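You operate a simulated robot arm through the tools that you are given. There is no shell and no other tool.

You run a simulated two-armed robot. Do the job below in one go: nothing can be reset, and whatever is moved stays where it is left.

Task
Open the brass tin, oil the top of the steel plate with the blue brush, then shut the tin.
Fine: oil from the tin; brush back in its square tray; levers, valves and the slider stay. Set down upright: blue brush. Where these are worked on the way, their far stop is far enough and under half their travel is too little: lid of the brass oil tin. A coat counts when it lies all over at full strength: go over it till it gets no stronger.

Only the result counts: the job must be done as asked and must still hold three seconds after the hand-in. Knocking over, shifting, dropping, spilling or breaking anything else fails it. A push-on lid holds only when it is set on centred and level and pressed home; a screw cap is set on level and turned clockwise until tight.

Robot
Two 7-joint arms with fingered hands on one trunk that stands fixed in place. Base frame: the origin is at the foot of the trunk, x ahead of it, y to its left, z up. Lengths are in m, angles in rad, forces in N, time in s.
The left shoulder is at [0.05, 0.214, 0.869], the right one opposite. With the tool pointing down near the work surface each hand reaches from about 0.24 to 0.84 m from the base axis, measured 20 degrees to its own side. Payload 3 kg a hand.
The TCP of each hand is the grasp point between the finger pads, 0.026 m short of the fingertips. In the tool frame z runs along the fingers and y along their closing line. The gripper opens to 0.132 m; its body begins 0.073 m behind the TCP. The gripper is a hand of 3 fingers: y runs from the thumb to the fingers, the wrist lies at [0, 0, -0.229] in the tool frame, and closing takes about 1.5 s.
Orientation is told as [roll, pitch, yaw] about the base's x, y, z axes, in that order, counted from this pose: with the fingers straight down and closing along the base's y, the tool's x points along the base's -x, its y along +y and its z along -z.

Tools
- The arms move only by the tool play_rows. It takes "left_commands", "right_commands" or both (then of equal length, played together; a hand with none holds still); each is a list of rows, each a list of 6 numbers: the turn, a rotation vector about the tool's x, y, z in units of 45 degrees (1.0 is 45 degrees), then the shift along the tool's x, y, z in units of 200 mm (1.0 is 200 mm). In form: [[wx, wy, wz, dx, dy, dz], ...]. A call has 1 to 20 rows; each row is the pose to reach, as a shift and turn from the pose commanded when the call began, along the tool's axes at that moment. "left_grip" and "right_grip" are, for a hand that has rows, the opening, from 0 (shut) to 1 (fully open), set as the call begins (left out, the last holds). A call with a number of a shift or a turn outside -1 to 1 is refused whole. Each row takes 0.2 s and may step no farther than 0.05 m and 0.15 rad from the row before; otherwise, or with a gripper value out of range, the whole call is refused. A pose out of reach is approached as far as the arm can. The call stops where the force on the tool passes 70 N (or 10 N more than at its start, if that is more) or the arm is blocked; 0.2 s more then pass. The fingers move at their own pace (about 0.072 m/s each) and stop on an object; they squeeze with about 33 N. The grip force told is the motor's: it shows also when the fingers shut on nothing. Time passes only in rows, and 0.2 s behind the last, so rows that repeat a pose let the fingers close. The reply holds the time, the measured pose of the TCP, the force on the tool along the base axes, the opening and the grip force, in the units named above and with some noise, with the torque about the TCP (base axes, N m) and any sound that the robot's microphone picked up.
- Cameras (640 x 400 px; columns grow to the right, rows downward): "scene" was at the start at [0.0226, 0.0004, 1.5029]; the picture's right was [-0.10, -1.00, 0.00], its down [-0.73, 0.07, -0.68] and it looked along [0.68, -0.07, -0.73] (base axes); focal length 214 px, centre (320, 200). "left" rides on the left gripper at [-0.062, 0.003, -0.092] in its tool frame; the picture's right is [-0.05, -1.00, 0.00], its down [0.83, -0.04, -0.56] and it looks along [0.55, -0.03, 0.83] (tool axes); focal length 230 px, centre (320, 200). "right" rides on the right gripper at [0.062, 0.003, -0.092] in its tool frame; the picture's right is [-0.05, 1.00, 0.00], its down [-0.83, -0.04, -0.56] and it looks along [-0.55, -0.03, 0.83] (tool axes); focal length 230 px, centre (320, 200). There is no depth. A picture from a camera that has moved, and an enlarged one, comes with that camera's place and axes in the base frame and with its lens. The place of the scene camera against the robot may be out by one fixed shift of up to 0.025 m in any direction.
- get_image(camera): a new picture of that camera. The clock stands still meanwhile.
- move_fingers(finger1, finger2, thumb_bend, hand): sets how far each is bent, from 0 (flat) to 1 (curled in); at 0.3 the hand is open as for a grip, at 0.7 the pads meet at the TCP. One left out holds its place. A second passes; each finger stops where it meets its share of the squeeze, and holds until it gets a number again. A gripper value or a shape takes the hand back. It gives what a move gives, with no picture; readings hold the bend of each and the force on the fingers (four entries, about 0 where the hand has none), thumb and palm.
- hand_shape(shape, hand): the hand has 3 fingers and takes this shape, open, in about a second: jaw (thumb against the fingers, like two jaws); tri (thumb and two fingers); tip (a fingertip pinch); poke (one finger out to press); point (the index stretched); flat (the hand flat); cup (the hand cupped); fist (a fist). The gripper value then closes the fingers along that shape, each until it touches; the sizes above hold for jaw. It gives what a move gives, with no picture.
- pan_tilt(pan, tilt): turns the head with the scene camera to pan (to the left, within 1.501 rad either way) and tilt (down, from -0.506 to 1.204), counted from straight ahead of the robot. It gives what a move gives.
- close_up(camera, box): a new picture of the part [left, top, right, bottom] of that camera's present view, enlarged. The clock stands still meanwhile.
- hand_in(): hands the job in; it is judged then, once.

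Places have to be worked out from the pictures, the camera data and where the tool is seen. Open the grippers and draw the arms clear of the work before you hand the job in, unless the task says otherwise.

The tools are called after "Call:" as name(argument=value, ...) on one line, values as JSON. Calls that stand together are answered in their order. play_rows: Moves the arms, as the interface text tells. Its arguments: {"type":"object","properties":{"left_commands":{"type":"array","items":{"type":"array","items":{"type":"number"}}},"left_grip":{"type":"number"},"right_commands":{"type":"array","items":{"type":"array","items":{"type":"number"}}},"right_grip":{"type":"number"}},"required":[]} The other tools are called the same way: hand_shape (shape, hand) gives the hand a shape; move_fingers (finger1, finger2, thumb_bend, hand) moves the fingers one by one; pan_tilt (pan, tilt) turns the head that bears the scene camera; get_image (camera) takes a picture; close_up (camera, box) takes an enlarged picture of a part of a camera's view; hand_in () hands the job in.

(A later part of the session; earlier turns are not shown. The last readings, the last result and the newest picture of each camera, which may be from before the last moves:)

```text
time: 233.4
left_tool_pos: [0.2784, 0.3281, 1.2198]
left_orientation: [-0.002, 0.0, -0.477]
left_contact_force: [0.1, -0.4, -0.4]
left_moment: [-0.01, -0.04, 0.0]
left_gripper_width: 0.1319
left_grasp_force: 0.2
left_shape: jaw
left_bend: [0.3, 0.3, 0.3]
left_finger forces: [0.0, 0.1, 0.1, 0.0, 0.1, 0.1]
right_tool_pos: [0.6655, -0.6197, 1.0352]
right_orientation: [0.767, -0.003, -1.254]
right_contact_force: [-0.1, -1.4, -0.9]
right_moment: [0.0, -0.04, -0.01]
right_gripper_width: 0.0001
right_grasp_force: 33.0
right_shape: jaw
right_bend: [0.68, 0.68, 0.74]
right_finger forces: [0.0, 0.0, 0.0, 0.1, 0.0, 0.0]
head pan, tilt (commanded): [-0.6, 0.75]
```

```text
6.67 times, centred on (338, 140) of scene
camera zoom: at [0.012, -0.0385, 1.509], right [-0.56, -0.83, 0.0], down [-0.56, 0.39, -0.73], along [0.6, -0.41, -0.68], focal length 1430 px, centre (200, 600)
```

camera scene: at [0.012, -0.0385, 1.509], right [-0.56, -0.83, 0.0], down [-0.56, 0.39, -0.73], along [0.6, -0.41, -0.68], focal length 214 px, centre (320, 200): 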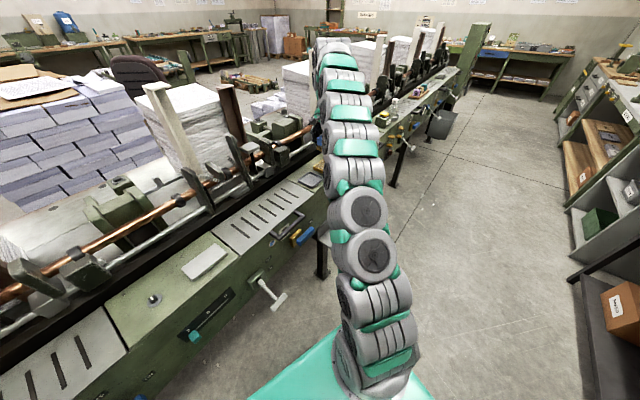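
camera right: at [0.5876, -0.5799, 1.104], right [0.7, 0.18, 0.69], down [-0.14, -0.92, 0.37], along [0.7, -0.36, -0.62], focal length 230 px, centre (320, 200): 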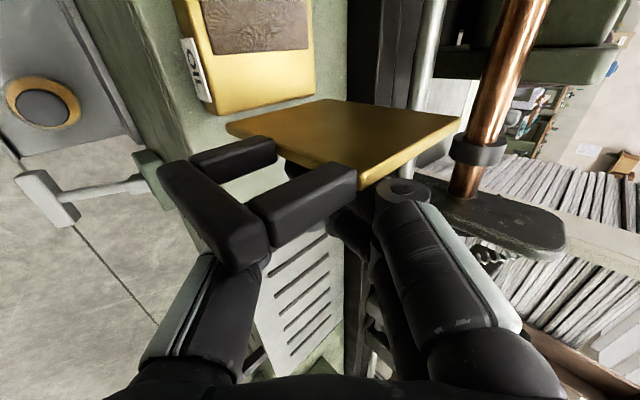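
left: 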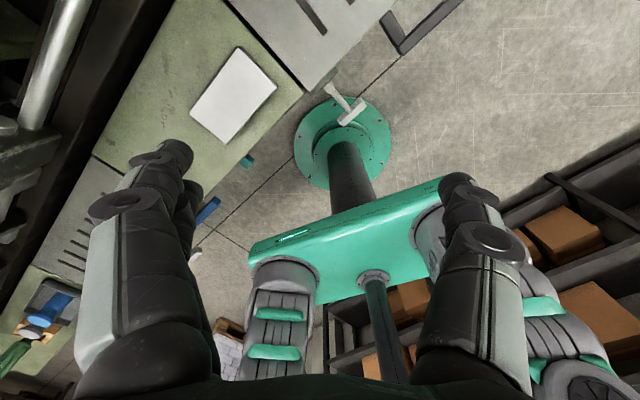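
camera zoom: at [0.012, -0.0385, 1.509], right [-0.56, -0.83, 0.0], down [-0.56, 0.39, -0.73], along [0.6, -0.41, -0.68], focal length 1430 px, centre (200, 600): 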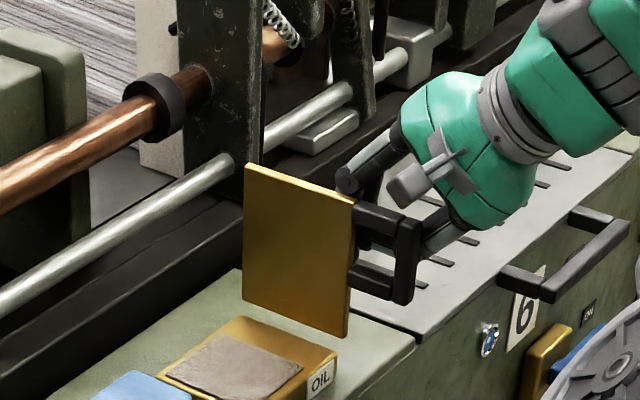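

The lid is about upright (≈93°), moving with about 1 N. I keep pushing it over to roughly 50°.

Call:
play_rows(right_commands=[[0, 0, 0, 0.033, 0.0066, -0.0069], [0, 0, 0, 0.067, 0.0104, -0.0108], [0, 0, 0, 0.1015, 0.0135, -0.0141], [0, 0, 0, 0.136, 0.0138, -0.0144], [0, 0, 0, 0.17, 0.0125, -0.013], [0, 0, 0, 0.205, 0.0087, -0.009], [0, 0, 0, 0.2375, 0.0024, -0.0025], [0, 0, 0, 0.27, -0.0048, 0.005]])

Call:
get_image(camera="right")

Call:
close_up(camera="scene", box=[290, 110, 386, 170])

```text
time: 235.2
left_tool_pos: [0.2786, 0.3278, 1.2207]
left_orientation: [0.0, 0.001, -0.476]
left_contact_force: [-0.8, -0.3, 0.3]
left_moment: [0.0, -0.03, -0.01]
left_gripper_width: 0.1318
left_grasp_force: 0.1
left_shape: jaw
left_bend: [0.3, 0.3, 0.3]
left_finger forces: [0.0, 0.0, 0.0, 0.0, 0.0, 0.1]
right_tool_pos: [0.6486, -0.5669, 1.0328]
right_orientation: [0.765, -0.002, -1.253]
right_contact_force: [-0.5, -0.7, -0.9]
right_moment: [0.01, 0.02, 0.03]
right_gripper_width: 0.0
right_grasp_force: 33.1
right_shape: jaw
right_bend: [0.68, 0.68, 0.74]
right_finger forces: [0.0, 0.0, 0.0, 0.1, 0.0, 0.0]
head pan, tilt (commanded): [-0.6, 0.75]
```

```text
taken
camera right: at [0.5709, -0.5281, 1.1021], right [0.7, 0.18, 0.69], down [-0.13, -0.92, 0.37], along [0.7, -0.35, -0.62], focal length 230 px, centre (320, 200)
```

right: 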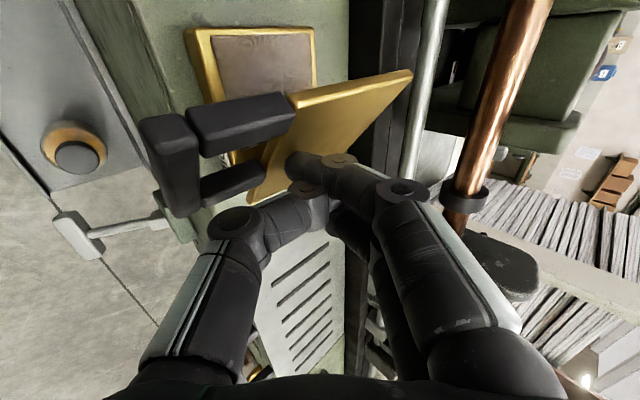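

```text
6.67 times, centred on (338, 140) of scene
camera zoom: at [0.012, -0.0385, 1.509], right [-0.56, -0.83, 0.0], down [-0.56, 0.39, -0.73], along [0.6, -0.41, -0.68], focal length 1430 px, centre (200, 600)
```

zoom: 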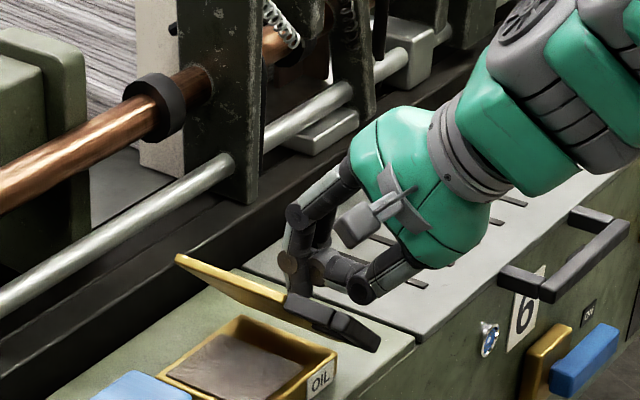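

The lid is now leaning over the tin at about 40°, with the fingertips on its top face. I follow the arc further down to about 20°.

Call:
play_rows(right_commands=[[0, 0, 0, 0.0315, -0.01, 0.0105], [0, 0, 0, 0.062, -0.0215, 0.0224], [0, 0, 0, 0.0905, -0.035, 0.0365], [0, 0, 0, 0.1175, -0.05, 0.052], [0, 0, 0, 0.142, -0.0664, 0.0693], [0, 0, 0, 0.1645, -0.0844, 0.0881]])

Call:
get_image(camera="right")

Call:
close_up(camera="scene", box=[290, 120, 386, 180])

```text
time: 236.6
left_tool_pos: [0.2784, 0.3287, 1.22]
left_orientation: [0.0, 0.0, -0.479]
left_contact_force: [0.4, -0.5, 0.8]
left_moment: [-0.01, 0.0, 0.02]
left_gripper_width: 0.132
left_grasp_force: 0.0
left_shape: jaw
left_bend: [0.3, 0.3, 0.3]
left_finger forces: [0.0, 0.0, 0.0, 0.0, 0.0, 0.0]
right_tool_pos: [0.6385, -0.5365, 1.0077]
right_orientation: [0.764, -0.003, -1.253]
right_contact_force: [-0.9, 0.3, -0.1]
right_moment: [0.0, 0.01, -0.02]
right_gripper_width: 0.0
right_grasp_force: 32.6
right_shape: jaw
right_bend: [0.68, 0.68, 0.74]
right_finger forces: [0.1, 0.0, 0.0, 0.0, 0.0, 0.0]
head pan, tilt (commanded): [-0.6, 0.75]
```

```text
taken
camera right: at [0.5604, -0.4962, 1.0777], right [0.7, 0.18, 0.69], down [-0.13, -0.92, 0.37], along [0.7, -0.35, -0.62], focal length 230 px, centre (320, 200)
```

right: 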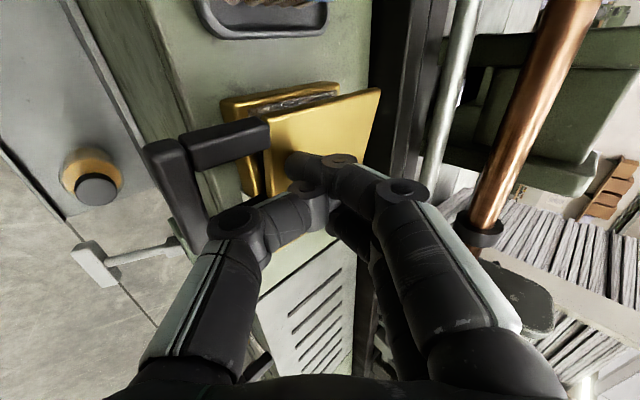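

```text
6.67 times, centred on (338, 150) of scene
camera zoom: at [0.012, -0.0385, 1.509], right [-0.56, -0.83, 0.0], down [-0.56, 0.39, -0.73], along [0.6, -0.41, -0.68], focal length 1430 px, centre (200, 533)
```

zoom: 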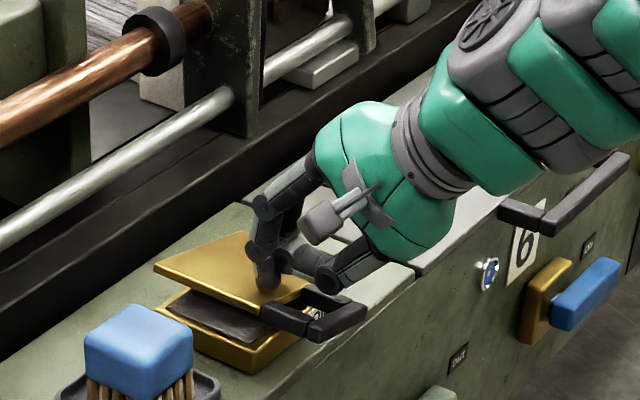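

The lid is nearly down (≈15–20°). I press it down in 3 mm steps, watching the force.

Call:
play_rows(right_commands=[[0, 0, 0, 0.01, -0.0104, 0.0108], [0, 0, 0, 0.02, -0.0208, 0.0217], [0, 0, 0, 0.03, -0.0311, 0.0325], [0, 0, 0, 0.035, -0.0415, 0.0433]])

Call:
close_up(camera="scene", box=[290, 130, 370, 180])

```text
time: 237.6
left_tool_pos: [0.2772, 0.3281, 1.2199]
left_orientation: [0.0, -0.001, -0.478]
left_contact_force: [0.4, 0.3, 0.3]
left_moment: [0.0, 0.0, -0.01]
left_gripper_width: 0.1321
left_grasp_force: 0.1
left_shape: jaw
left_bend: [0.3, 0.3, 0.3]
left_finger forces: [0.1, 0.0, 0.0, 0.1, 0.1, 0.0]
right_tool_pos: [0.6365, -0.5302, 0.9959]
right_orientation: [0.764, -0.002, -1.254]
right_contact_force: [0.0, 0.3, 0.0]
right_moment: [0.0, -0.01, -0.01]
right_gripper_width: 0.0
right_grasp_force: 32.7
right_shape: jaw
right_bend: [0.68, 0.68, 0.74]
right_finger forces: [0.0, 0.0, 0.1, 0.1, 0.0, 0.0]
head pan, tilt (commanded): [-0.6, 0.75]
```

```text
8.00 times, centred on (330, 155) of scene
camera zoom: at [0.012, -0.0385, 1.509], right [-0.56, -0.83, 0.0], down [-0.56, 0.39, -0.73], along [0.6, -0.41, -0.68], focal length 1716 px, centre (240, 560)
```

zoom: 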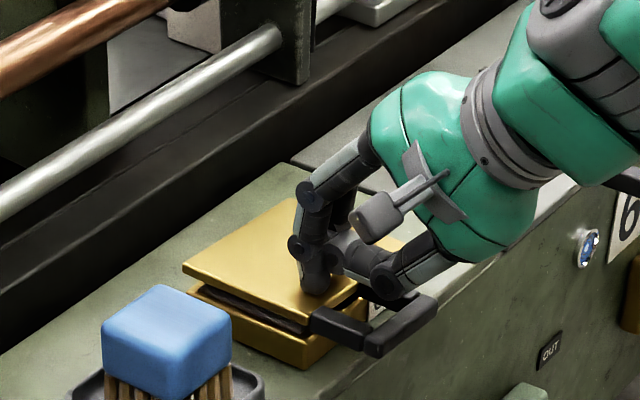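

A small gap remains. I press on in finer steps.

Call:
play_rows(right_commands=[[0, 0, 0, 0.005, -0.007, 0.0072], [0, 0, 0, 0.008, -0.0138, 0.0144], [0, 0, 0, 0.008, -0.0138, 0.0144]])

Call:
play_rows(right_commands=[[0, 0, 0, 0.004, -0.007, 0.0072], [0, 0, 0, 0.004, -0.007, 0.0072]])

Call:
close_up(camera="scene", box=[290, 130, 370, 180])

```text
time: 238.4
left_tool_pos: [0.2786, 0.3286, 1.2202]
left_orientation: [0.0, -0.001, -0.477]
left_contact_force: [-0.5, 0.4, 0.5]
left_moment: [0.01, 0.01, -0.02]
left_gripper_width: 0.1317
left_grasp_force: 0.1
left_shape: jaw
left_bend: [0.3, 0.3, 0.3]
left_finger forces: [0.0, 0.0, 0.0, 0.0, 0.0, 0.0]
right_tool_pos: [0.6364, -0.5289, 0.9928]
right_orientation: [0.764, -0.001, -1.251]
right_contact_force: [-0.1, -0.3, -0.7]
right_moment: [-0.01, 0.02, 0.0]
right_gripper_width: 0.0003
right_grasp_force: 33.0
right_shape: jaw
right_bend: [0.68, 0.68, 0.74]
right_finger forces: [0.0, 0.0, 0.0, 0.1, 0.0, 0.1]
head pan, tilt (commanded): [-0.6, 0.75]
```

```text
time: 239.0
left_tool_pos: [0.2794, 0.3293, 1.2198]
left_orientation: [-0.001, 0.001, -0.479]
left_contact_force: [-0.7, 0.5, -0.4]
left_moment: [0.01, 0.01, 0.0]
left_gripper_width: 0.1318
left_grasp_force: 0.1
left_shape: jaw
left_bend: [0.3, 0.3, 0.3]
left_finger forces: [0.0, 0.0, 0.0, 0.0, 0.1, 0.1]
right_tool_pos: [0.635, -0.528, 0.9905]
right_orientation: [0.764, -0.003, -1.253]
right_contact_force: [-0.4, -0.1, 1.9]
right_moment: [0.03, -0.01, -0.02]
right_gripper_width: 0.0002
right_grasp_force: 32.4
right_shape: jaw
right_bend: [0.68, 0.68, 0.74]
right_finger forces: [0.0, 0.1, 0.0, 0.0, 0.0, 0.0]
head pan, tilt (commanded): [-0.6, 0.75]
```

```text
8.00 times, centred on (330, 155) of scene
camera zoom: at [0.012, -0.0385, 1.509], right [-0.56, -0.83, 0.0], down [-0.56, 0.39, -0.73], along [0.6, -0.41, -0.68], focal length 1716 px, centre (240, 560)
```

zoom: 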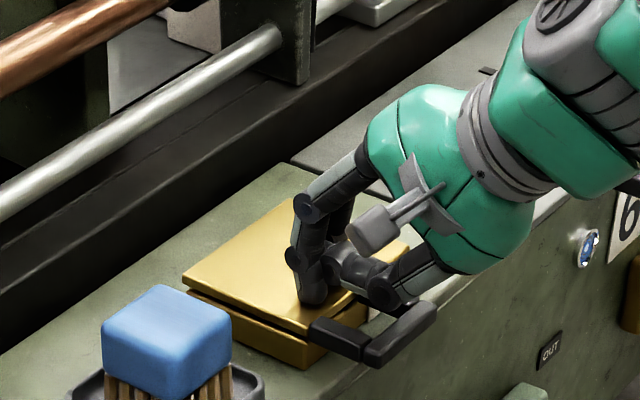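

Almost shut, 2 N. I press a little further until the force rises clearly, so the lid sits fully home.

Call:
play_rows(right_commands=[[0, 0, 0, 0, -0.005, 0.0052], [0, 0, 0, 0, -0.005, 0.0052]])

Call:
play_rows(right_commands=[[0, 0, 0, 0, -0.004, 0.0042], [0, 0, 0, 0, -0.004, 0.0042]])

Call:
close_up(camera="scene", box=[290, 130, 370, 180])

```text
time: 239.6
left_tool_pos: [0.2791, 0.3281, 1.2199]
left_orientation: [0.0, -0.001, -0.478]
left_contact_force: [0.9, -0.9, -0.4]
left_moment: [-0.04, 0.02, -0.03]
left_gripper_width: 0.1319
left_grasp_force: 0.1
left_shape: jaw
left_bend: [0.3, 0.3, 0.3]
left_finger forces: [0.0, 0.0, 0.0, 0.1, 0.0, 0.1]
right_tool_pos: [0.6347, -0.528, 0.989]
right_orientation: [0.767, -0.005, -1.253]
right_contact_force: [-2.7, 1.0, 18.1]
right_moment: [0.04, -0.07, -0.02]
right_gripper_width: 0.0
right_grasp_force: 32.9
right_shape: jaw
right_bend: [0.69, 0.69, 0.74]
right_finger forces: [0.0, 0.0, 0.1, 0.0, 0.0, 0.1]
head pan, tilt (commanded): [-0.6, 0.75]
```

```text
time: 240.2
left_tool_pos: [0.2778, 0.3283, 1.2199]
left_orientation: [0.0, 0.0, -0.477]
left_contact_force: [0.9, 0.0, 0.0]
left_moment: [-0.02, -0.03, -0.01]
left_gripper_width: 0.1319
left_grasp_force: 0.1
left_shape: jaw
left_bend: [0.3, 0.3, 0.3]
left_finger forces: [0.0, 0.0, 0.0, 0.0, 0.0, 0.0]
right_tool_pos: [0.6352, -0.5272, 0.9877]
right_orientation: [0.766, -0.003, -1.254]
right_contact_force: [-4.8, 0.7, 31.6]
right_moment: [0.03, -0.11, -0.03]
right_gripper_width: 0.0001
right_grasp_force: 33.0
right_shape: jaw
right_bend: [0.7, 0.7, 0.74]
right_finger forces: [24.2, 26.0, 0.1, 0.1, 0.0, 0.0]
head pan, tilt (commanded): [-0.6, 0.75]
```

```text
8.00 times, centred on (330, 155) of scene
camera zoom: at [0.0115, -0.0382, 1.509], right [-0.57, -0.82, 0.0], down [-0.56, 0.39, -0.73], along [0.6, -0.41, -0.68], focal length 1716 px, centre (240, 560)
```

zoom: 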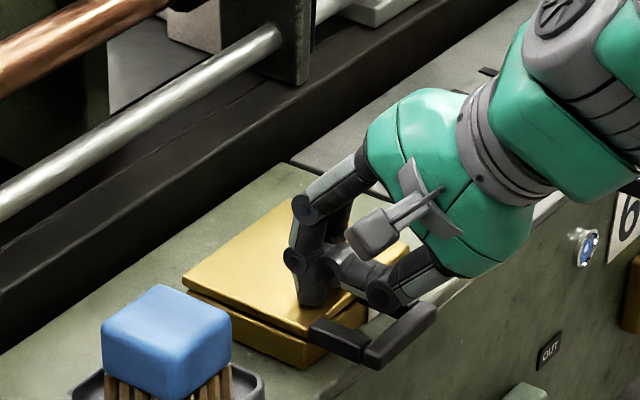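

The lid is on its stop (32 N). I lift the hand straight up off the lid and check that it stays shut.

Call:
play_rows(right_commands=[[0, 0, 0, 0, 0.02, -0.021], [0, 0, 0, 0, 0.07, -0.073], [0, 0, 0, 0, 0.14, -0.146], [0, 0, 0, 0, 0.22, -0.23], [0, 0, 0, 0, 0.3, -0.313], [0, 0, 0, 0, 0.36, -0.376]])

Call:
get_image(camera="right")

Call:
close_up(camera="scene", box=[280, 130, 376, 190])

```text
time: 241.6
left_tool_pos: [0.2791, 0.3282, 1.2193]
left_orientation: [-0.001, 0.001, -0.477]
left_contact_force: [-0.9, 0.7, -0.3]
left_moment: [-0.01, 0.0, 0.0]
left_gripper_width: 0.132
left_grasp_force: 0.1
left_shape: jaw
left_bend: [0.3, 0.3, 0.3]
left_finger forces: [0.0, 0.0, 0.0, 0.0, 0.1, 0.1]
right_tool_pos: [0.6352, -0.5257, 1.0931]
right_orientation: [0.764, 0.001, -1.251]
right_contact_force: [-0.1, 1.2, -0.1]
right_moment: [0.01, 0.03, 0.03]
right_gripper_width: 0.0
right_grasp_force: 33.3
right_shape: jaw
right_bend: [0.69, 0.69, 0.74]
right_finger forces: [0.1, 0.0, 0.0, 0.0, 0.0, 0.0]
head pan, tilt (commanded): [-0.6, 0.75]
```

```text
taken
camera right: at [0.5566, -0.4876, 1.161], right [0.7, 0.18, 0.69], down [-0.14, -0.92, 0.37], along [0.7, -0.35, -0.62], focal length 230 px, centre (320, 200)
```

right: 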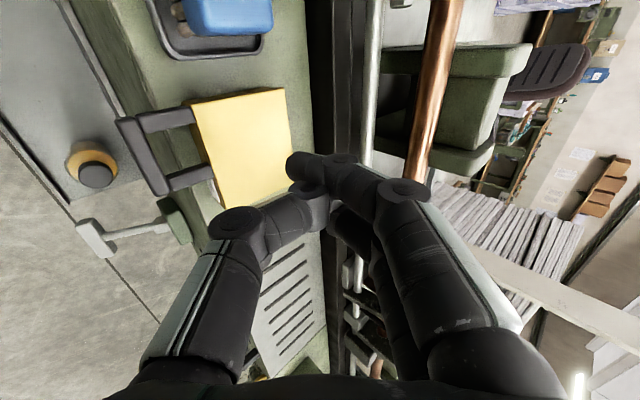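

```text
6.67 times, centred on (328, 160) of scene
camera zoom: at [0.012, -0.0385, 1.509], right [-0.56, -0.83, 0.0], down [-0.56, 0.39, -0.73], along [0.6, -0.41, -0.68], focal length 1430 px, centre (267, 467)
```

zoom: 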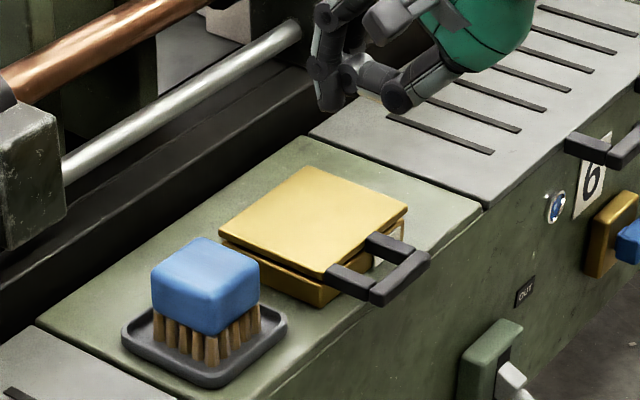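

Tin, tray and brush lie exactly as in the first picture, lid shut. Before handing in I want a clear look at the coat from straight above, so I bring the (empty) right hand upright and over toward the plate.

Call:
play_rows(right_commands=[[0.139, 0, 0, 0, 0.04, -0.04], [0.278, 0, 0, 0, 0.08, -0.083], [0.417, 0, 0, 0, 0.12, -0.125], [0.556, 0, 0, 0, 0.16, -0.166], [0.695, 0, 0, 0, 0.2, -0.208], [0.834, 0, 0, 0, 0.24, -0.25], [0.973, 0, 0, 0, 0.277, -0.289]], right_grip=0.6)

Call:
play_rows(right_commands=[[0, 0, 0, 0.15, 0, 0], [0, 0, 0, 0.32, 0, 0], [0, 0, 0, 0.5, 0, 0], [0, 0, 0, 0.68, 0, 0], [0, 0, 0, 0.84, 0, 0], [0, 0, 0, 1.0, 0, 0]])

Call:
play_rows(right_commands=[[0, 0, 0, 0.17, 0.02, 0], [0, 0, 0, 0.34, 0.05, 0], [0, 0, 0, 0.51, 0.08, 0], [0, 0, 0, 0.68, 0.11, 0], [0, 0, 0, 0.84, 0.14, 0], [0, 0, 0, 1.0, 0.155, 0]])

Call:
play_rows(right_commands=[[0, -0.1, 0, 0.17, 0, 0], [0, -0.2, 0, 0.34, 0, 0], [0, -0.3, 0, 0.51, 0, 0], [0, -0.4, 0, 0.68, 0, 0], [0, -0.5, 0, 0.84, 0, 0], [0, -0.6, 0, 1.0, 0, 0], [0, -0.7, 0, 1.0, 0, 0], [0, -0.7, 0, 1.0, 0, 0]])

Call:
get_image(camera="right")

```text
time: 243.2
left_tool_pos: [0.2787, 0.3288, 1.2207]
left_orientation: [0.0, -0.001, -0.478]
left_contact_force: [0.1, -0.6, 0.6]
left_moment: [0.01, -0.01, -0.01]
left_gripper_width: 0.1317
left_grasp_force: 0.1
left_shape: jaw
left_bend: [0.3, 0.3, 0.3]
left_finger forces: [0.1, 0.0, 0.0, 0.1, 0.0, 0.0]
right_tool_pos: [0.6016, -0.5061, 1.1622]
right_orientation: [0.001, -0.002, -1.252]
right_contact_force: [-0.3, -0.1, 0.0]
right_moment: [-0.04, -0.01, 0.03]
right_gripper_width: 0.079
right_grasp_force: 0.1
right_shape: jaw
right_bend: [0.71, 0.71, 0.71]
right_finger forces: [0.0, 0.0, 0.1, 0.0, 0.0, 0.0]
right hand out of reach, approached as far as the arm can: row 7
head pan, tilt (commanded): [-0.6, 0.75]
```

```text
time: 244.6
left_tool_pos: [0.2781, 0.328, 1.2197]
left_orientation: [-0.001, 0.0, -0.479]
left_contact_force: [-0.7, 0.3, 0.3]
left_moment: [0.0, -0.03, -0.01]
left_gripper_width: 0.1321
left_grasp_force: 0.0
left_shape: jaw
left_bend: [0.3, 0.3, 0.3]
left_finger forces: [0.1, 0.0, 0.1, 0.1, 0.1, 0.1]
right_tool_pos: [0.5401, -0.3152, 1.163]
right_orientation: [0.001, -0.001, -1.254]
right_contact_force: [-0.4, -0.3, 0.0]
right_moment: [0.02, -0.01, 0.01]
right_gripper_width: 0.0793
right_grasp_force: 0.1
right_shape: jaw
right_bend: [0.71, 0.71, 0.71]
right_finger forces: [0.0, 0.0, 0.0, 0.1, 0.1, 0.1]
head pan, tilt (commanded): [-0.6, 0.75]
```

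```text
time: 246.0
left_tool_pos: [0.2785, 0.3273, 1.2198]
left_orientation: [-0.001, 0.0, -0.478]
left_contact_force: [-0.2, 0.6, 0.6]
left_moment: [0.01, 0.01, -0.01]
left_gripper_width: 0.1317
left_grasp_force: 0.0
left_shape: jaw
left_bend: [0.3, 0.3, 0.3]
left_finger forces: [0.0, 0.1, 0.0, 0.1, 0.1, 0.1]
right_tool_pos: [0.5059, -0.1145, 1.1605]
right_orientation: [0.0, -0.002, -1.253]
right_contact_force: [-0.1, 0.7, -0.7]
right_moment: [0.01, 0.01, 0.0]
right_gripper_width: 0.079
right_grasp_force: 0.1
right_shape: jaw
right_bend: [0.71, 0.71, 0.71]
right_finger forces: [0.1, 0.1, 0.1, 0.0, 0.0, 0.0]
head pan, tilt (commanded): [-0.6, 0.75]
```

```text
time: 247.8
left_tool_pos: [0.2789, 0.3277, 1.2206]
left_orientation: [-0.001, -0.001, -0.478]
left_contact_force: [0.2, -0.7, 0.3]
left_moment: [0.02, 0.02, 0.01]
left_gripper_width: 0.132
left_grasp_force: 0.1
left_shape: jaw
left_bend: [0.3, 0.3, 0.3]
left_finger forces: [0.0, 0.0, 0.0, 0.0, 0.0, 0.1]
right_tool_pos: [0.4445, 0.0735, 1.1582]
right_orientation: [0.0, -0.553, -1.253]
right_contact_force: [0.0, -0.4, 0.2]
right_moment: [0.01, -0.01, 0.03]
right_gripper_width: 0.0793
right_grasp_force: 0.0
right_shape: jaw
right_bend: [0.71, 0.71, 0.71]
right_finger forces: [0.1, 0.1, 0.0, 0.1, 0.0, 0.1]
head pan, tilt (commanded): [-0.6, 0.75]
```

```text
taken
camera right: at [0.4154, 0.1696, 1.2057], right [0.96, 0.27, 0.03], down [0.09, -0.41, 0.91], along [0.26, -0.87, -0.42], focal length 230 px, centre (320, 200)
```

right: 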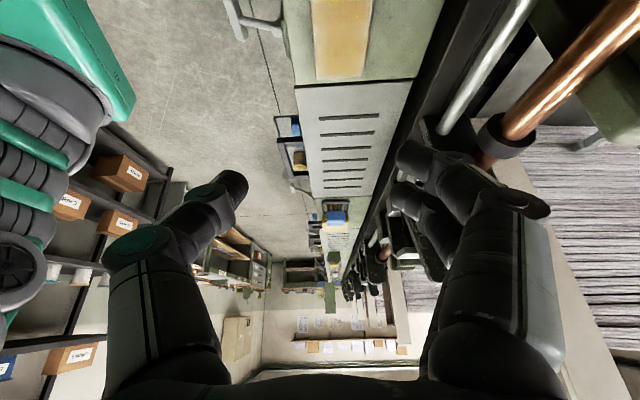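

I tilted the camera the wrong way; I turn the wrist back the other way so that it looks straight down on the plate.

Call:
play_rows(right_commands=[[0, 0.14, 0, -0.03, 0.02, 0.016], [0, 0.28, 0, -0.06, 0.04, 0.032], [0, 0.42, 0, -0.09, 0.06, 0.048], [0, 0.56, 0, -0.12, 0.08, 0.065], [0, 0.7, 0, -0.15, 0.1, 0.08], [0, 0.85, 0, -0.17, 0.12, 0.1], [0, 1.0, 0, -0.1835, 0.12, 0.1125]])

Call:
play_rows(right_commands=[[0, 0.15, 0, 0, 0, 0], [0, 0.3, 0, 0, 0, 0], [0, 0.44, 0, 0, 0, 0], [0, 0.44, 0, 0, 0, 0]])

Call:
get_image(camera="right")

Call:
close_up(camera="right", box=[260, 150, 380, 260])

```text
time: 249.4
left_tool_pos: [0.2792, 0.3289, 1.2206]
left_orientation: [-0.002, 0.001, -0.478]
left_contact_force: [0.4, 0.2, -0.3]
left_moment: [0.0, 0.0, -0.03]
left_gripper_width: 0.1319
left_grasp_force: 0.1
left_shape: jaw
left_bend: [0.3, 0.3, 0.3]
left_finger forces: [0.0, 0.0, 0.0, 0.0, 0.1, 0.0]
right_tool_pos: [0.4806, 0.0407, 1.1592]
right_orientation: [0.001, 0.235, -1.252]
right_contact_force: [0.1, -0.2, -0.6]
right_moment: [0.0, 0.0, 0.0]
right_gripper_width: 0.0793
right_grasp_force: 0.1
right_shape: jaw
right_bend: [0.71, 0.71, 0.71]
right_finger forces: [0.0, 0.1, 0.0, 0.1, 0.1, 0.1]
head pan, tilt (commanded): [-0.6, 0.75]
```

```text
time: 250.4
left_tool_pos: [0.2785, 0.3289, 1.2197]
left_orientation: [0.0, 0.0, -0.477]
left_contact_force: [-0.2, 0.0, 0.8]
left_moment: [0.01, -0.02, 0.0]
left_gripper_width: 0.1318
left_grasp_force: 0.0
left_shape: jaw
left_bend: [0.3, 0.3, 0.3]
left_finger forces: [0.0, 0.0, 0.0, 0.0, 0.0, 0.0]
right_tool_pos: [0.48, 0.0398, 1.1594]
right_orientation: [0.001, 0.579, -1.251]
right_contact_force: [0.5, 0.3, 0.4]
right_moment: [-0.02, 0.02, -0.01]
right_gripper_width: 0.0789
right_grasp_force: 0.1
right_shape: jaw
right_bend: [0.71, 0.71, 0.71]
right_finger forces: [0.0, 0.0, 0.1, 0.0, 0.0, 0.0]
head pan, tilt (commanded): [-0.6, 0.75]
```

```text
taken
camera right: at [0.4825, 0.042, 1.2709], right [0.96, 0.27, -0.03], down [0.27, -0.96, 0.01], along [-0.02, -0.02, -1.0], focal length 230 px, centre (320, 200)
```

right: 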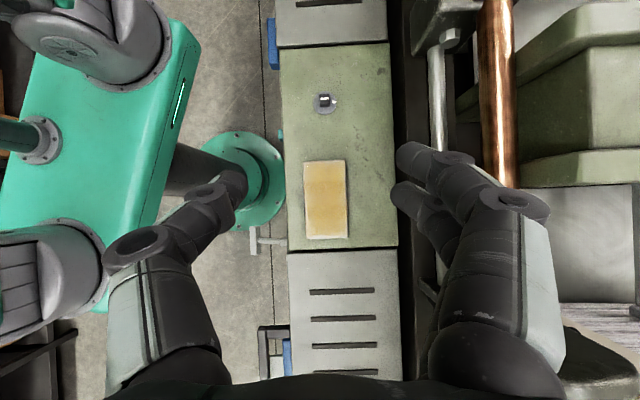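

```text
3.64 times, centred on (320, 205) of right
camera zoom: at [0.4825, 0.042, 1.2709], right [0.96, 0.27, -0.03], down [0.27, -0.96, 0.01], along [-0.02, -0.02, -1.0], focal length 837 px, centre (320, 182)
```

zoom: 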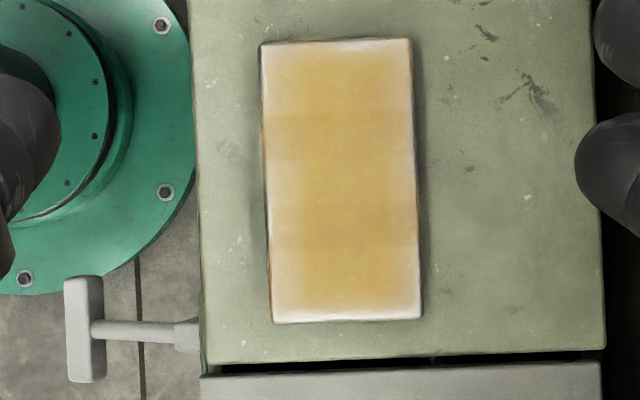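

From straight above the coat is amber with slightly lighter rims. To tell gloss from thin coat, I look at the front right corner from close above it.

Call:
play_rows(right_commands=[[0, 0, 0, -0.1, -0.03, 0.055], [0, 0, 0, -0.2, -0.055, 0.115], [0, 0, 0, -0.3, -0.08, 0.175], [0, 0, 0, -0.4, -0.105, 0.235], [0, 0, 0, -0.483, -0.125, 0.2815], [0, 0, 0, -0.483, -0.125, 0.2815]])

Call:
get_image(camera="right")

Call:
close_up(camera="right", box=[270, 50, 430, 250])

```text
time: 251.8
left_tool_pos: [0.2783, 0.3284, 1.2203]
left_orientation: [-0.001, -0.002, -0.479]
left_contact_force: [-0.2, -0.1, -0.3]
left_moment: [0.01, 0.02, 0.0]
left_gripper_width: 0.1322
left_grasp_force: 0.0
left_shape: jaw
left_bend: [0.3, 0.3, 0.3]
left_finger forces: [0.0, 0.0, 0.0, 0.0, 0.0, 0.1]
right_tool_pos: [0.4717, -0.0147, 1.0595]
right_orientation: [0.0, 0.579, -1.251]
right_contact_force: [0.1, -0.9, 0.3]
right_moment: [0.0, 0.01, 0.05]
right_gripper_width: 0.0791
right_grasp_force: 0.1
right_shape: jaw
right_bend: [0.71, 0.71, 0.71]
right_finger forces: [0.0, 0.1, 0.0, 0.0, 0.0, 0.0]
head pan, tilt (commanded): [-0.6, 0.75]
```

```text
taken
camera right: at [0.4744, -0.0134, 1.1709], right [0.96, 0.27, -0.03], down [0.27, -0.96, 0.01], along [-0.02, -0.02, -1.0], focal length 230 px, centre (320, 200)
```

right: 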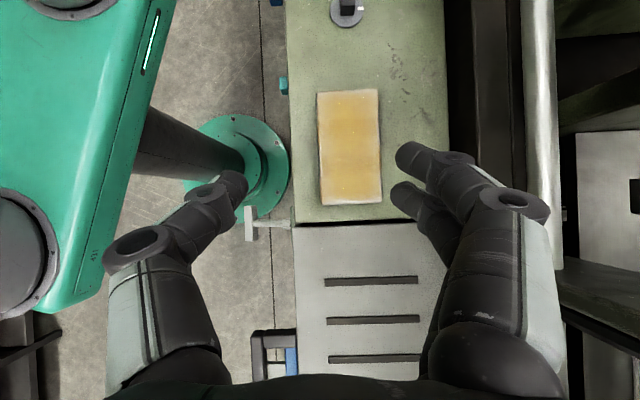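

```text
2.00 times, centred on (350, 150) of right
camera zoom: at [0.4744, -0.0134, 1.1709], right [0.96, 0.27, -0.03], down [0.27, -0.96, 0.01], along [-0.02, -0.02, -1.0], focal length 460 px, centre (260, 300)
```

zoom: 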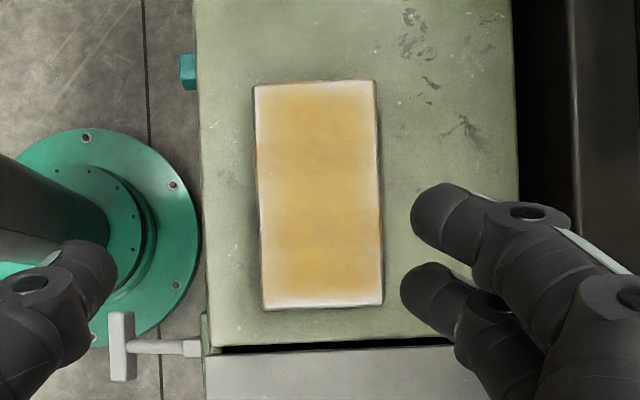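

I enlarge the plate region itself from here.

Call:
close_up(camera="right", box=[300, 80, 396, 212])

Call:
close_up(camera="right", box=[312, 150, 388, 210])

Call:
close_up(camera="right", box=[312, 84, 388, 144])

```text
3.03 times, centred on (348, 146) of right
camera zoom: at [0.4744, -0.0134, 1.1709], right [0.96, 0.27, -0.03], down [0.27, -0.96, 0.01], along [-0.02, -0.02, -1.0], focal length 697 px, centre (235, 364)
```

zoom: 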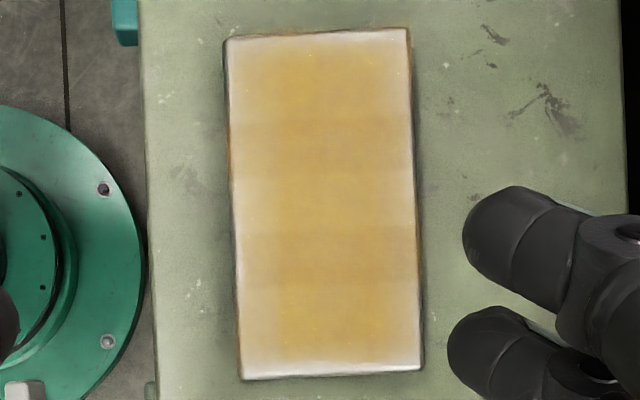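

```text
6.67 times, centred on (350, 180) of right
camera zoom: at [0.4744, -0.0134, 1.1709], right [0.96, 0.27, -0.03], down [0.27, -0.96, 0.01], along [-0.02, -0.02, -1.0], focal length 1534 px, centre (120, 333)
```

zoom: 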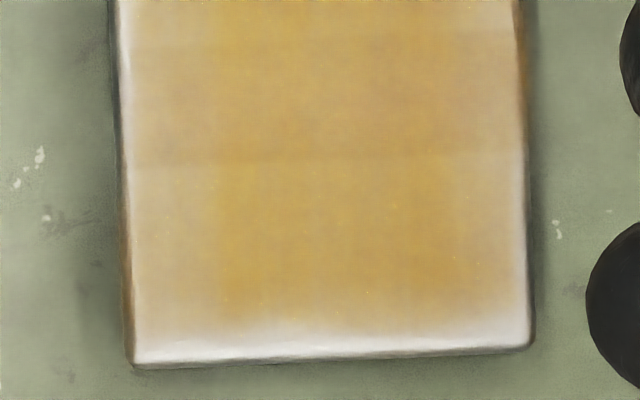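

```text
6.67 times, centred on (350, 114) of right
camera zoom: at [0.4744, -0.0134, 1.1709], right [0.96, 0.27, -0.03], down [0.27, -0.96, 0.01], along [-0.02, -0.02, -1.0], focal length 1534 px, centre (120, 773)
```

zoom: 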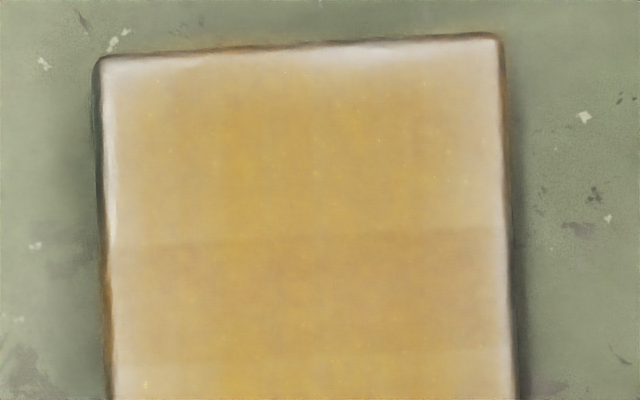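

These close views settle it: there are sharp-edged zones — towards both corners of the right end the coat is paler than in the middle, so those places have had fewer strokes and are not yet at full strength. I will reopen the tin and coat the borders with the brush running right off the edges. First I bring the right hand back in front of the tin.

Call:
play_rows(right_commands=[[0, -0.12, 0, 0.03, 0, -0.05], [0, -0.24, 0, 0.07, 0, -0.1], [0, -0.36, 0, 0.11, 0, -0.16], [0, -0.49, 0, 0.15, 0, -0.22], [0, -0.61, 0, 0.19, 0, -0.28], [0, -0.737, 0, 0.219, 0, -0.335]])

Call:
play_rows(right_commands=[[0, 0, 0, -0.17, -0.05, 0], [0, 0, 0, -0.34, -0.1, 0], [0, 0, 0, -0.51, -0.15, 0], [0, 0, 0, -0.68, -0.2, 0], [0, 0, 0, -0.84, -0.25, 0], [0, 0, 0, -1.0, -0.3, 0]])

Call:
play_rows(right_commands=[[0, 0, 0, -0.17, -0.05, 0], [0, 0, 0, -0.34, -0.1, 0], [0, 0, 0, -0.51, -0.15, 0], [0, 0, 0, -0.68, -0.2, 0], [0, 0, 0, -0.84, -0.25, 0], [0, 0, 0, -1.0, -0.3, 0]])

Call:
play_rows(right_commands=[[0, 0, 0, -0.16, -0.03, 0], [0, 0, 0, -0.32, -0.07, 0], [0, 0, 0, -0.48, -0.1, 0], [0, 0, 0, -0.625, -0.1325, 0], [0, 0, 0, -0.625, -0.1325, 0]])

```text
time: 253.2
left_tool_pos: [0.2788, 0.3293, 1.2205]
left_orientation: [0.002, -0.001, -0.478]
left_contact_force: [0.6, -0.5, 0.6]
left_moment: [-0.01, -0.01, 0.01]
left_gripper_width: 0.1322
left_grasp_force: 0.0
left_shape: jaw
left_bend: [0.3, 0.3, 0.3]
left_finger forces: [0.0, 0.1, 0.1, 0.0, 0.0, 0.0]
right_tool_pos: [0.4729, -0.0145, 1.1381]
right_orientation: [0.001, 0.0, -1.253]
right_contact_force: [1.0, 0.5, 0.5]
right_moment: [-0.02, 0.02, 0.0]
right_gripper_width: 0.079
right_grasp_force: 0.1
right_shape: jaw
right_bend: [0.71, 0.71, 0.71]
right_finger forces: [0.0, 0.1, 0.0, 0.0, 0.0, 0.0]
head pan, tilt (commanded): [-0.6, 0.75]
```

```text
time: 254.6
left_tool_pos: [0.2788, 0.3298, 1.2202]
left_orientation: [0.0, 0.001, -0.477]
left_contact_force: [-0.8, -0.4, 0.5]
left_moment: [-0.03, 0.0, 0.02]
left_gripper_width: 0.1318
left_grasp_force: 0.1
left_shape: jaw
left_bend: [0.3, 0.3, 0.3]
left_finger forces: [0.1, 0.0, 0.0, 0.0, 0.0, 0.1]
right_tool_pos: [0.4758, -0.2232, 1.1407]
right_orientation: [0.0, -0.001, -1.249]
right_contact_force: [-0.4, 0.5, 0.2]
right_moment: [-0.03, -0.02, 0.02]
right_gripper_width: 0.079
right_grasp_force: 0.1
right_shape: jaw
right_bend: [0.71, 0.71, 0.71]
right_finger forces: [0.0, 0.1, 0.1, 0.2, 0.0, 0.1]
head pan, tilt (commanded): [-0.6, 0.75]
```

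```text
time: 256.0
left_tool_pos: [0.279, 0.3284, 1.2198]
left_orientation: [0.001, 0.001, -0.478]
left_contact_force: [0.0, -0.4, 0.5]
left_moment: [-0.01, 0.0, -0.04]
left_gripper_width: 0.1319
left_grasp_force: 0.0
left_shape: jaw
left_bend: [0.3, 0.3, 0.3]
left_finger forces: [0.0, 0.0, 0.0, 0.0, 0.1, 0.0]
right_tool_pos: [0.4831, -0.4326, 1.1375]
right_orientation: [0.001, 0.001, -1.252]
right_contact_force: [1.0, -0.2, 0.7]
right_moment: [0.02, 0.0, -0.01]
right_gripper_width: 0.079
right_grasp_force: 0.2
right_shape: jaw
right_bend: [0.71, 0.71, 0.71]
right_finger forces: [0.1, 0.0, 0.0, 0.0, 0.0, 0.1]
head pan, tilt (commanded): [-0.6, 0.75]
```

```text
time: 257.2
left_tool_pos: [0.2775, 0.3286, 1.2201]
left_orientation: [-0.001, 0.0, -0.478]
left_contact_force: [-0.1, 0.4, 0.0]
left_moment: [0.01, 0.03, 0.0]
left_gripper_width: 0.132
left_grasp_force: 0.1
left_shape: jaw
left_bend: [0.3, 0.3, 0.3]
left_finger forces: [0.1, 0.1, 0.0, 0.0, 0.0, 0.0]
right_tool_pos: [0.4975, -0.5587, 1.1384]
right_orientation: [0.0, 0.0, -1.25]
right_contact_force: [-0.2, -0.4, -0.2]
right_moment: [0.0, 0.0, 0.0]
right_gripper_width: 0.0787
right_grasp_force: 0.1
right_shape: jaw
right_bend: [0.71, 0.71, 0.71]
right_finger forces: [0.0, 0.0, 0.0, 0.1, 0.0, 0.1]
head pan, tilt (commanded): [-0.6, 0.75]
```

In position before the handle. I pitch the hand forward again (20° below horizontal) at handle height, half-close the jaw and then spread the two fingers so only the thumb is low.

Call:
play_rows(right_commands=[[-0.133, 0, 0, 0, 0, 0.066], [-0.266, 0, 0, 0, 0, 0.133], [-0.4, 0, 0, 0, 0, 0.2], [-0.533, 0, 0, 0, 0, 0.266], [-0.667, 0, 0, 0, 0, 0.333], [-0.8, 0, 0, 0, 0, 0.4]])

Call:
play_rows(right_commands=[[-0.126, 0, 0, 0, -0.037, 0.05], [-0.252, 0, 0, 0, -0.073, 0.1], [-0.378, 0, 0, 0, -0.11, 0.15], [-0.503, 0, 0, 0, -0.147, 0.2], [-0.629, 0, 0, 0, -0.183, 0.252], [-0.755, 0, 0, 0, -0.22, 0.303], [-0.755, 0, 0, 0, -0.22, 0.303]], right_grip=0.32)

Call:
move_fingers(hand="right", finger1=0.15, finger2=0.15)

Call:
get_image(camera="right")

Call:
close_up(camera="scene", box=[290, 130, 402, 200])

```text
time: 258.6
left_tool_pos: [0.2789, 0.3273, 1.2203]
left_orientation: [0.001, 0.0, -0.479]
left_contact_force: [-0.3, -0.7, 0.6]
left_moment: [0.0, -0.01, -0.02]
left_gripper_width: 0.1319
left_grasp_force: 0.1
left_shape: jaw
left_bend: [0.3, 0.3, 0.3]
left_finger forces: [0.0, 0.0, 0.1, 0.1, 0.0, 0.1]
right_tool_pos: [0.4979, -0.5592, 1.0588]
right_orientation: [0.631, -0.002, -1.253]
right_contact_force: [0.3, 0.1, -0.5]
right_moment: [-0.02, 0.01, 0.03]
right_gripper_width: 0.079
right_grasp_force: 0.1
right_shape: jaw
right_bend: [0.71, 0.71, 0.71]
right_finger forces: [0.0, 0.0, 0.0, 0.0, 0.1, 0.0]
head pan, tilt (commanded): [-0.6, 0.75]
```

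```text
time: 260.2
left_tool_pos: [0.2783, 0.3293, 1.2204]
left_orientation: [-0.001, 0.001, -0.48]
left_contact_force: [0.1, -0.2, 0.0]
left_moment: [0.01, -0.01, 0.02]
left_gripper_width: 0.1318
left_grasp_force: 0.1
left_shape: jaw
left_bend: [0.3, 0.3, 0.3]
left_finger forces: [0.0, 0.0, 0.0, 0.0, 0.1, 0.0]
right_tool_pos: [0.4966, -0.5602, 0.9843]
right_orientation: [1.224, 0.001, -1.251]
right_contact_force: [-0.2, -0.1, 0.3]
right_moment: [0.01, -0.01, 0.01]
right_gripper_width: 0.0425
right_grasp_force: 0.0
right_shape: jaw
right_bend: [0.73, 0.73, 0.7]
right_finger forces: [0.0, 0.1, 0.1, 0.1, 0.0, 0.0]
head pan, tilt (commanded): [-0.6, 0.75]
```

```text
time: 261.2
left_tool_pos: [0.278, 0.33, 1.2201]
left_orientation: [0.001, 0.0, -0.478]
left_contact_force: [-0.3, 0.5, -0.4]
left_moment: [-0.01, 0.02, 0.0]
left_gripper_width: 0.1318
left_grasp_force: 0.0
left_shape: jaw
left_bend: [0.3, 0.3, 0.3]
left_finger forces: [0.0, 0.0, 0.0, 0.1, 0.0, 0.1]
right_tool_pos: [0.4975, -0.5609, 0.9845]
right_orientation: [1.221, -0.001, -1.251]
right_contact_force: [-1.1, 0.1, 0.3]
right_moment: [-0.04, -0.02, 0.02]
right_gripper_width: 0.1052
right_grasp_force: 0.1
right_shape: fingers
right_bend: [0.15, 0.15, 0.7]
right_finger forces: [0.1, 0.1, 0.0, 0.1, 0.0, 0.1]
head pan, tilt (commanded): [-0.6, 0.75]
```

```text
taken
camera right: at [0.3966, -0.5282, 1.0201], right [0.34, 0.06, 0.94], down [-0.25, -0.96, 0.15], along [0.91, -0.28, -0.31], focal length 230 px, centre (320, 200)
```

right: 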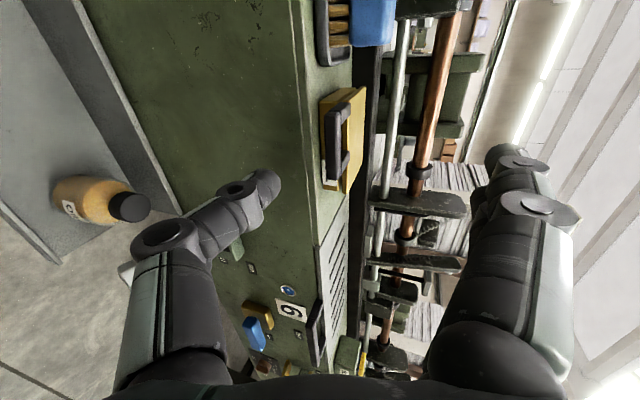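

```text
5.71 times, centred on (346, 165) of scene
camera zoom: at [0.012, -0.0385, 1.509], right [-0.56, -0.83, 0.0], down [-0.56, 0.39, -0.73], along [0.6, -0.41, -0.68], focal length 1226 px, centre (171, 400)
```

zoom: 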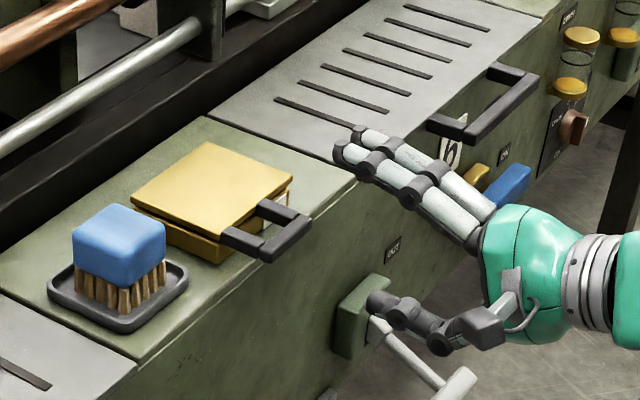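

The thumb is low in front of the bar, fingers well above. I slide forward so the thumb tip comes under the handle bar.

Call:
play_rows(right_commands=[[0, 0, 0, 0.0085, -0.01, 0.035], [0, 0, 0, 0.0085, 0.0, 0.09], [0, 0, 0, 0.0085, 0.02, 0.16], [0, 0, 0, 0.0085, 0.045, 0.24], [0, 0, 0, 0.0085, 0.07, 0.32], [0, 0, 0, 0.0085, 0.095, 0.4], [0, 0, 0, 0.0085, 0.1235, 0.485], [0, 0, 0, 0.0085, 0.1235, 0.485]])

Call:
get_image(camera="right")

Call:
close_up(camera="scene", box=[290, 130, 386, 190])

```text
time: 263.0
left_tool_pos: [0.2785, 0.329, 1.2206]
left_orientation: [0.001, -0.001, -0.479]
left_contact_force: [0.3, -0.4, -0.2]
left_moment: [-0.01, -0.01, 0.01]
left_gripper_width: 0.1321
left_grasp_force: 0.0
left_shape: jaw
left_bend: [0.3, 0.3, 0.3]
left_finger forces: [0.1, 0.0, 0.1, 0.0, 0.0, 0.0]
right_tool_pos: [0.592, -0.5272, 0.9756]
right_orientation: [1.221, -0.001, -1.254]
right_contact_force: [-0.9, -0.9, -1.1]
right_moment: [0.01, -0.02, 0.0]
right_gripper_width: 0.1054
right_grasp_force: 0.1
right_shape: fingers
right_bend: [0.15, 0.15, 0.7]
right_finger forces: [0.0, 0.0, 0.0, 0.1, 0.1, 0.0]
head pan, tilt (commanded): [-0.6, 0.75]
```

```text
taken
camera right: at [0.4913, -0.4961, 1.0103], right [0.34, 0.06, 0.94], down [-0.25, -0.96, 0.15], along [0.91, -0.29, -0.31], focal length 230 px, centre (320, 200)
```

right: 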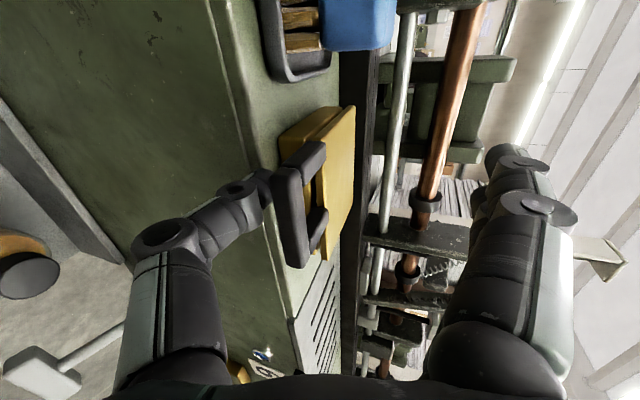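

```text
6.67 times, centred on (338, 160) of scene
camera zoom: at [0.012, -0.0385, 1.509], right [-0.56, -0.83, 0.0], down [-0.56, 0.39, -0.73], along [0.6, -0.41, -0.68], focal length 1430 px, centre (200, 467)
```

zoom: 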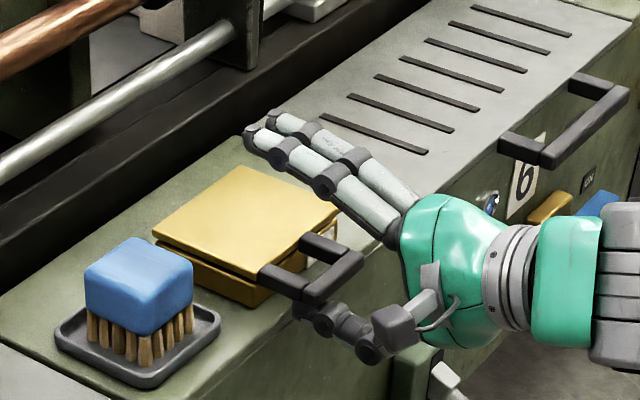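

The thumb is under the bar. I lift along the arc about the right-hand hinge to about 30° and check.

Call:
play_rows(right_commands=[[0, 0, 0, 0.008, 0.0334, -0.0121], [0, 0, 0, 0.013, 0.0667, -0.0243], [0, 0, 0, 0.015, 0.1006, -0.0366], [0, 0, 0, 0.0135, 0.135, -0.049], [0, 0, 0, 0.009, 0.1687, -0.0614], [0, 0, 0, 0.0015, 0.2016, -0.0734]])

Call:
get_image(camera="right")

Call:
close_up(camera="scene", box=[290, 130, 386, 190])

```text
time: 264.4
left_tool_pos: [0.279, 0.3281, 1.2197]
left_orientation: [0.0, 0.0, -0.477]
left_contact_force: [0.1, 0.8, 0.1]
left_moment: [-0.01, -0.01, 0.04]
left_gripper_width: 0.1318
left_grasp_force: 0.0
left_shape: jaw
left_bend: [0.3, 0.3, 0.3]
left_finger forces: [0.0, 0.1, 0.0, 0.1, 0.1, 0.0]
right_tool_pos: [0.5908, -0.5259, 1.0169]
right_orientation: [1.221, 0.0, -1.252]
right_contact_force: [-0.6, -0.6, -1.5]
right_moment: [0.0, 0.01, -0.02]
right_gripper_width: 0.1064
right_grasp_force: 0.4
right_shape: fingers
right_bend: [0.15, 0.15, 0.7]
right_finger forces: [0.0, 0.1, 0.0, 0.0, 1.3, 0.0]
head pan, tilt (commanded): [-0.6, 0.75]
```

```text
taken
camera right: at [0.4904, -0.4947, 1.0522], right [0.34, 0.06, 0.94], down [-0.25, -0.96, 0.15], along [0.91, -0.28, -0.31], focal length 230 px, centre (320, 200)
```

right: 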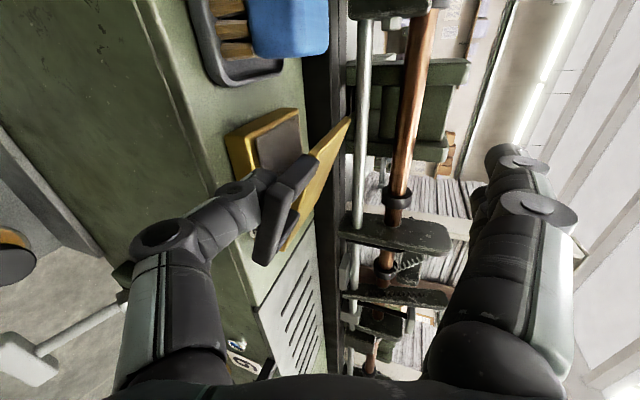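

```text
6.67 times, centred on (338, 160) of scene
camera zoom: at [0.012, -0.0385, 1.509], right [-0.56, -0.83, 0.0], down [-0.56, 0.39, -0.73], along [0.6, -0.41, -0.68], focal length 1430 px, centre (200, 467)
```

zoom: 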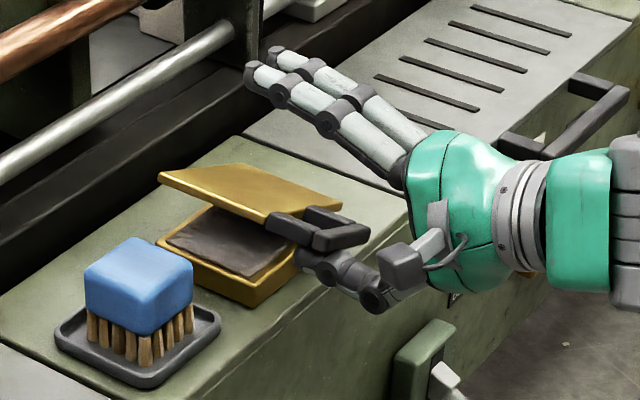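

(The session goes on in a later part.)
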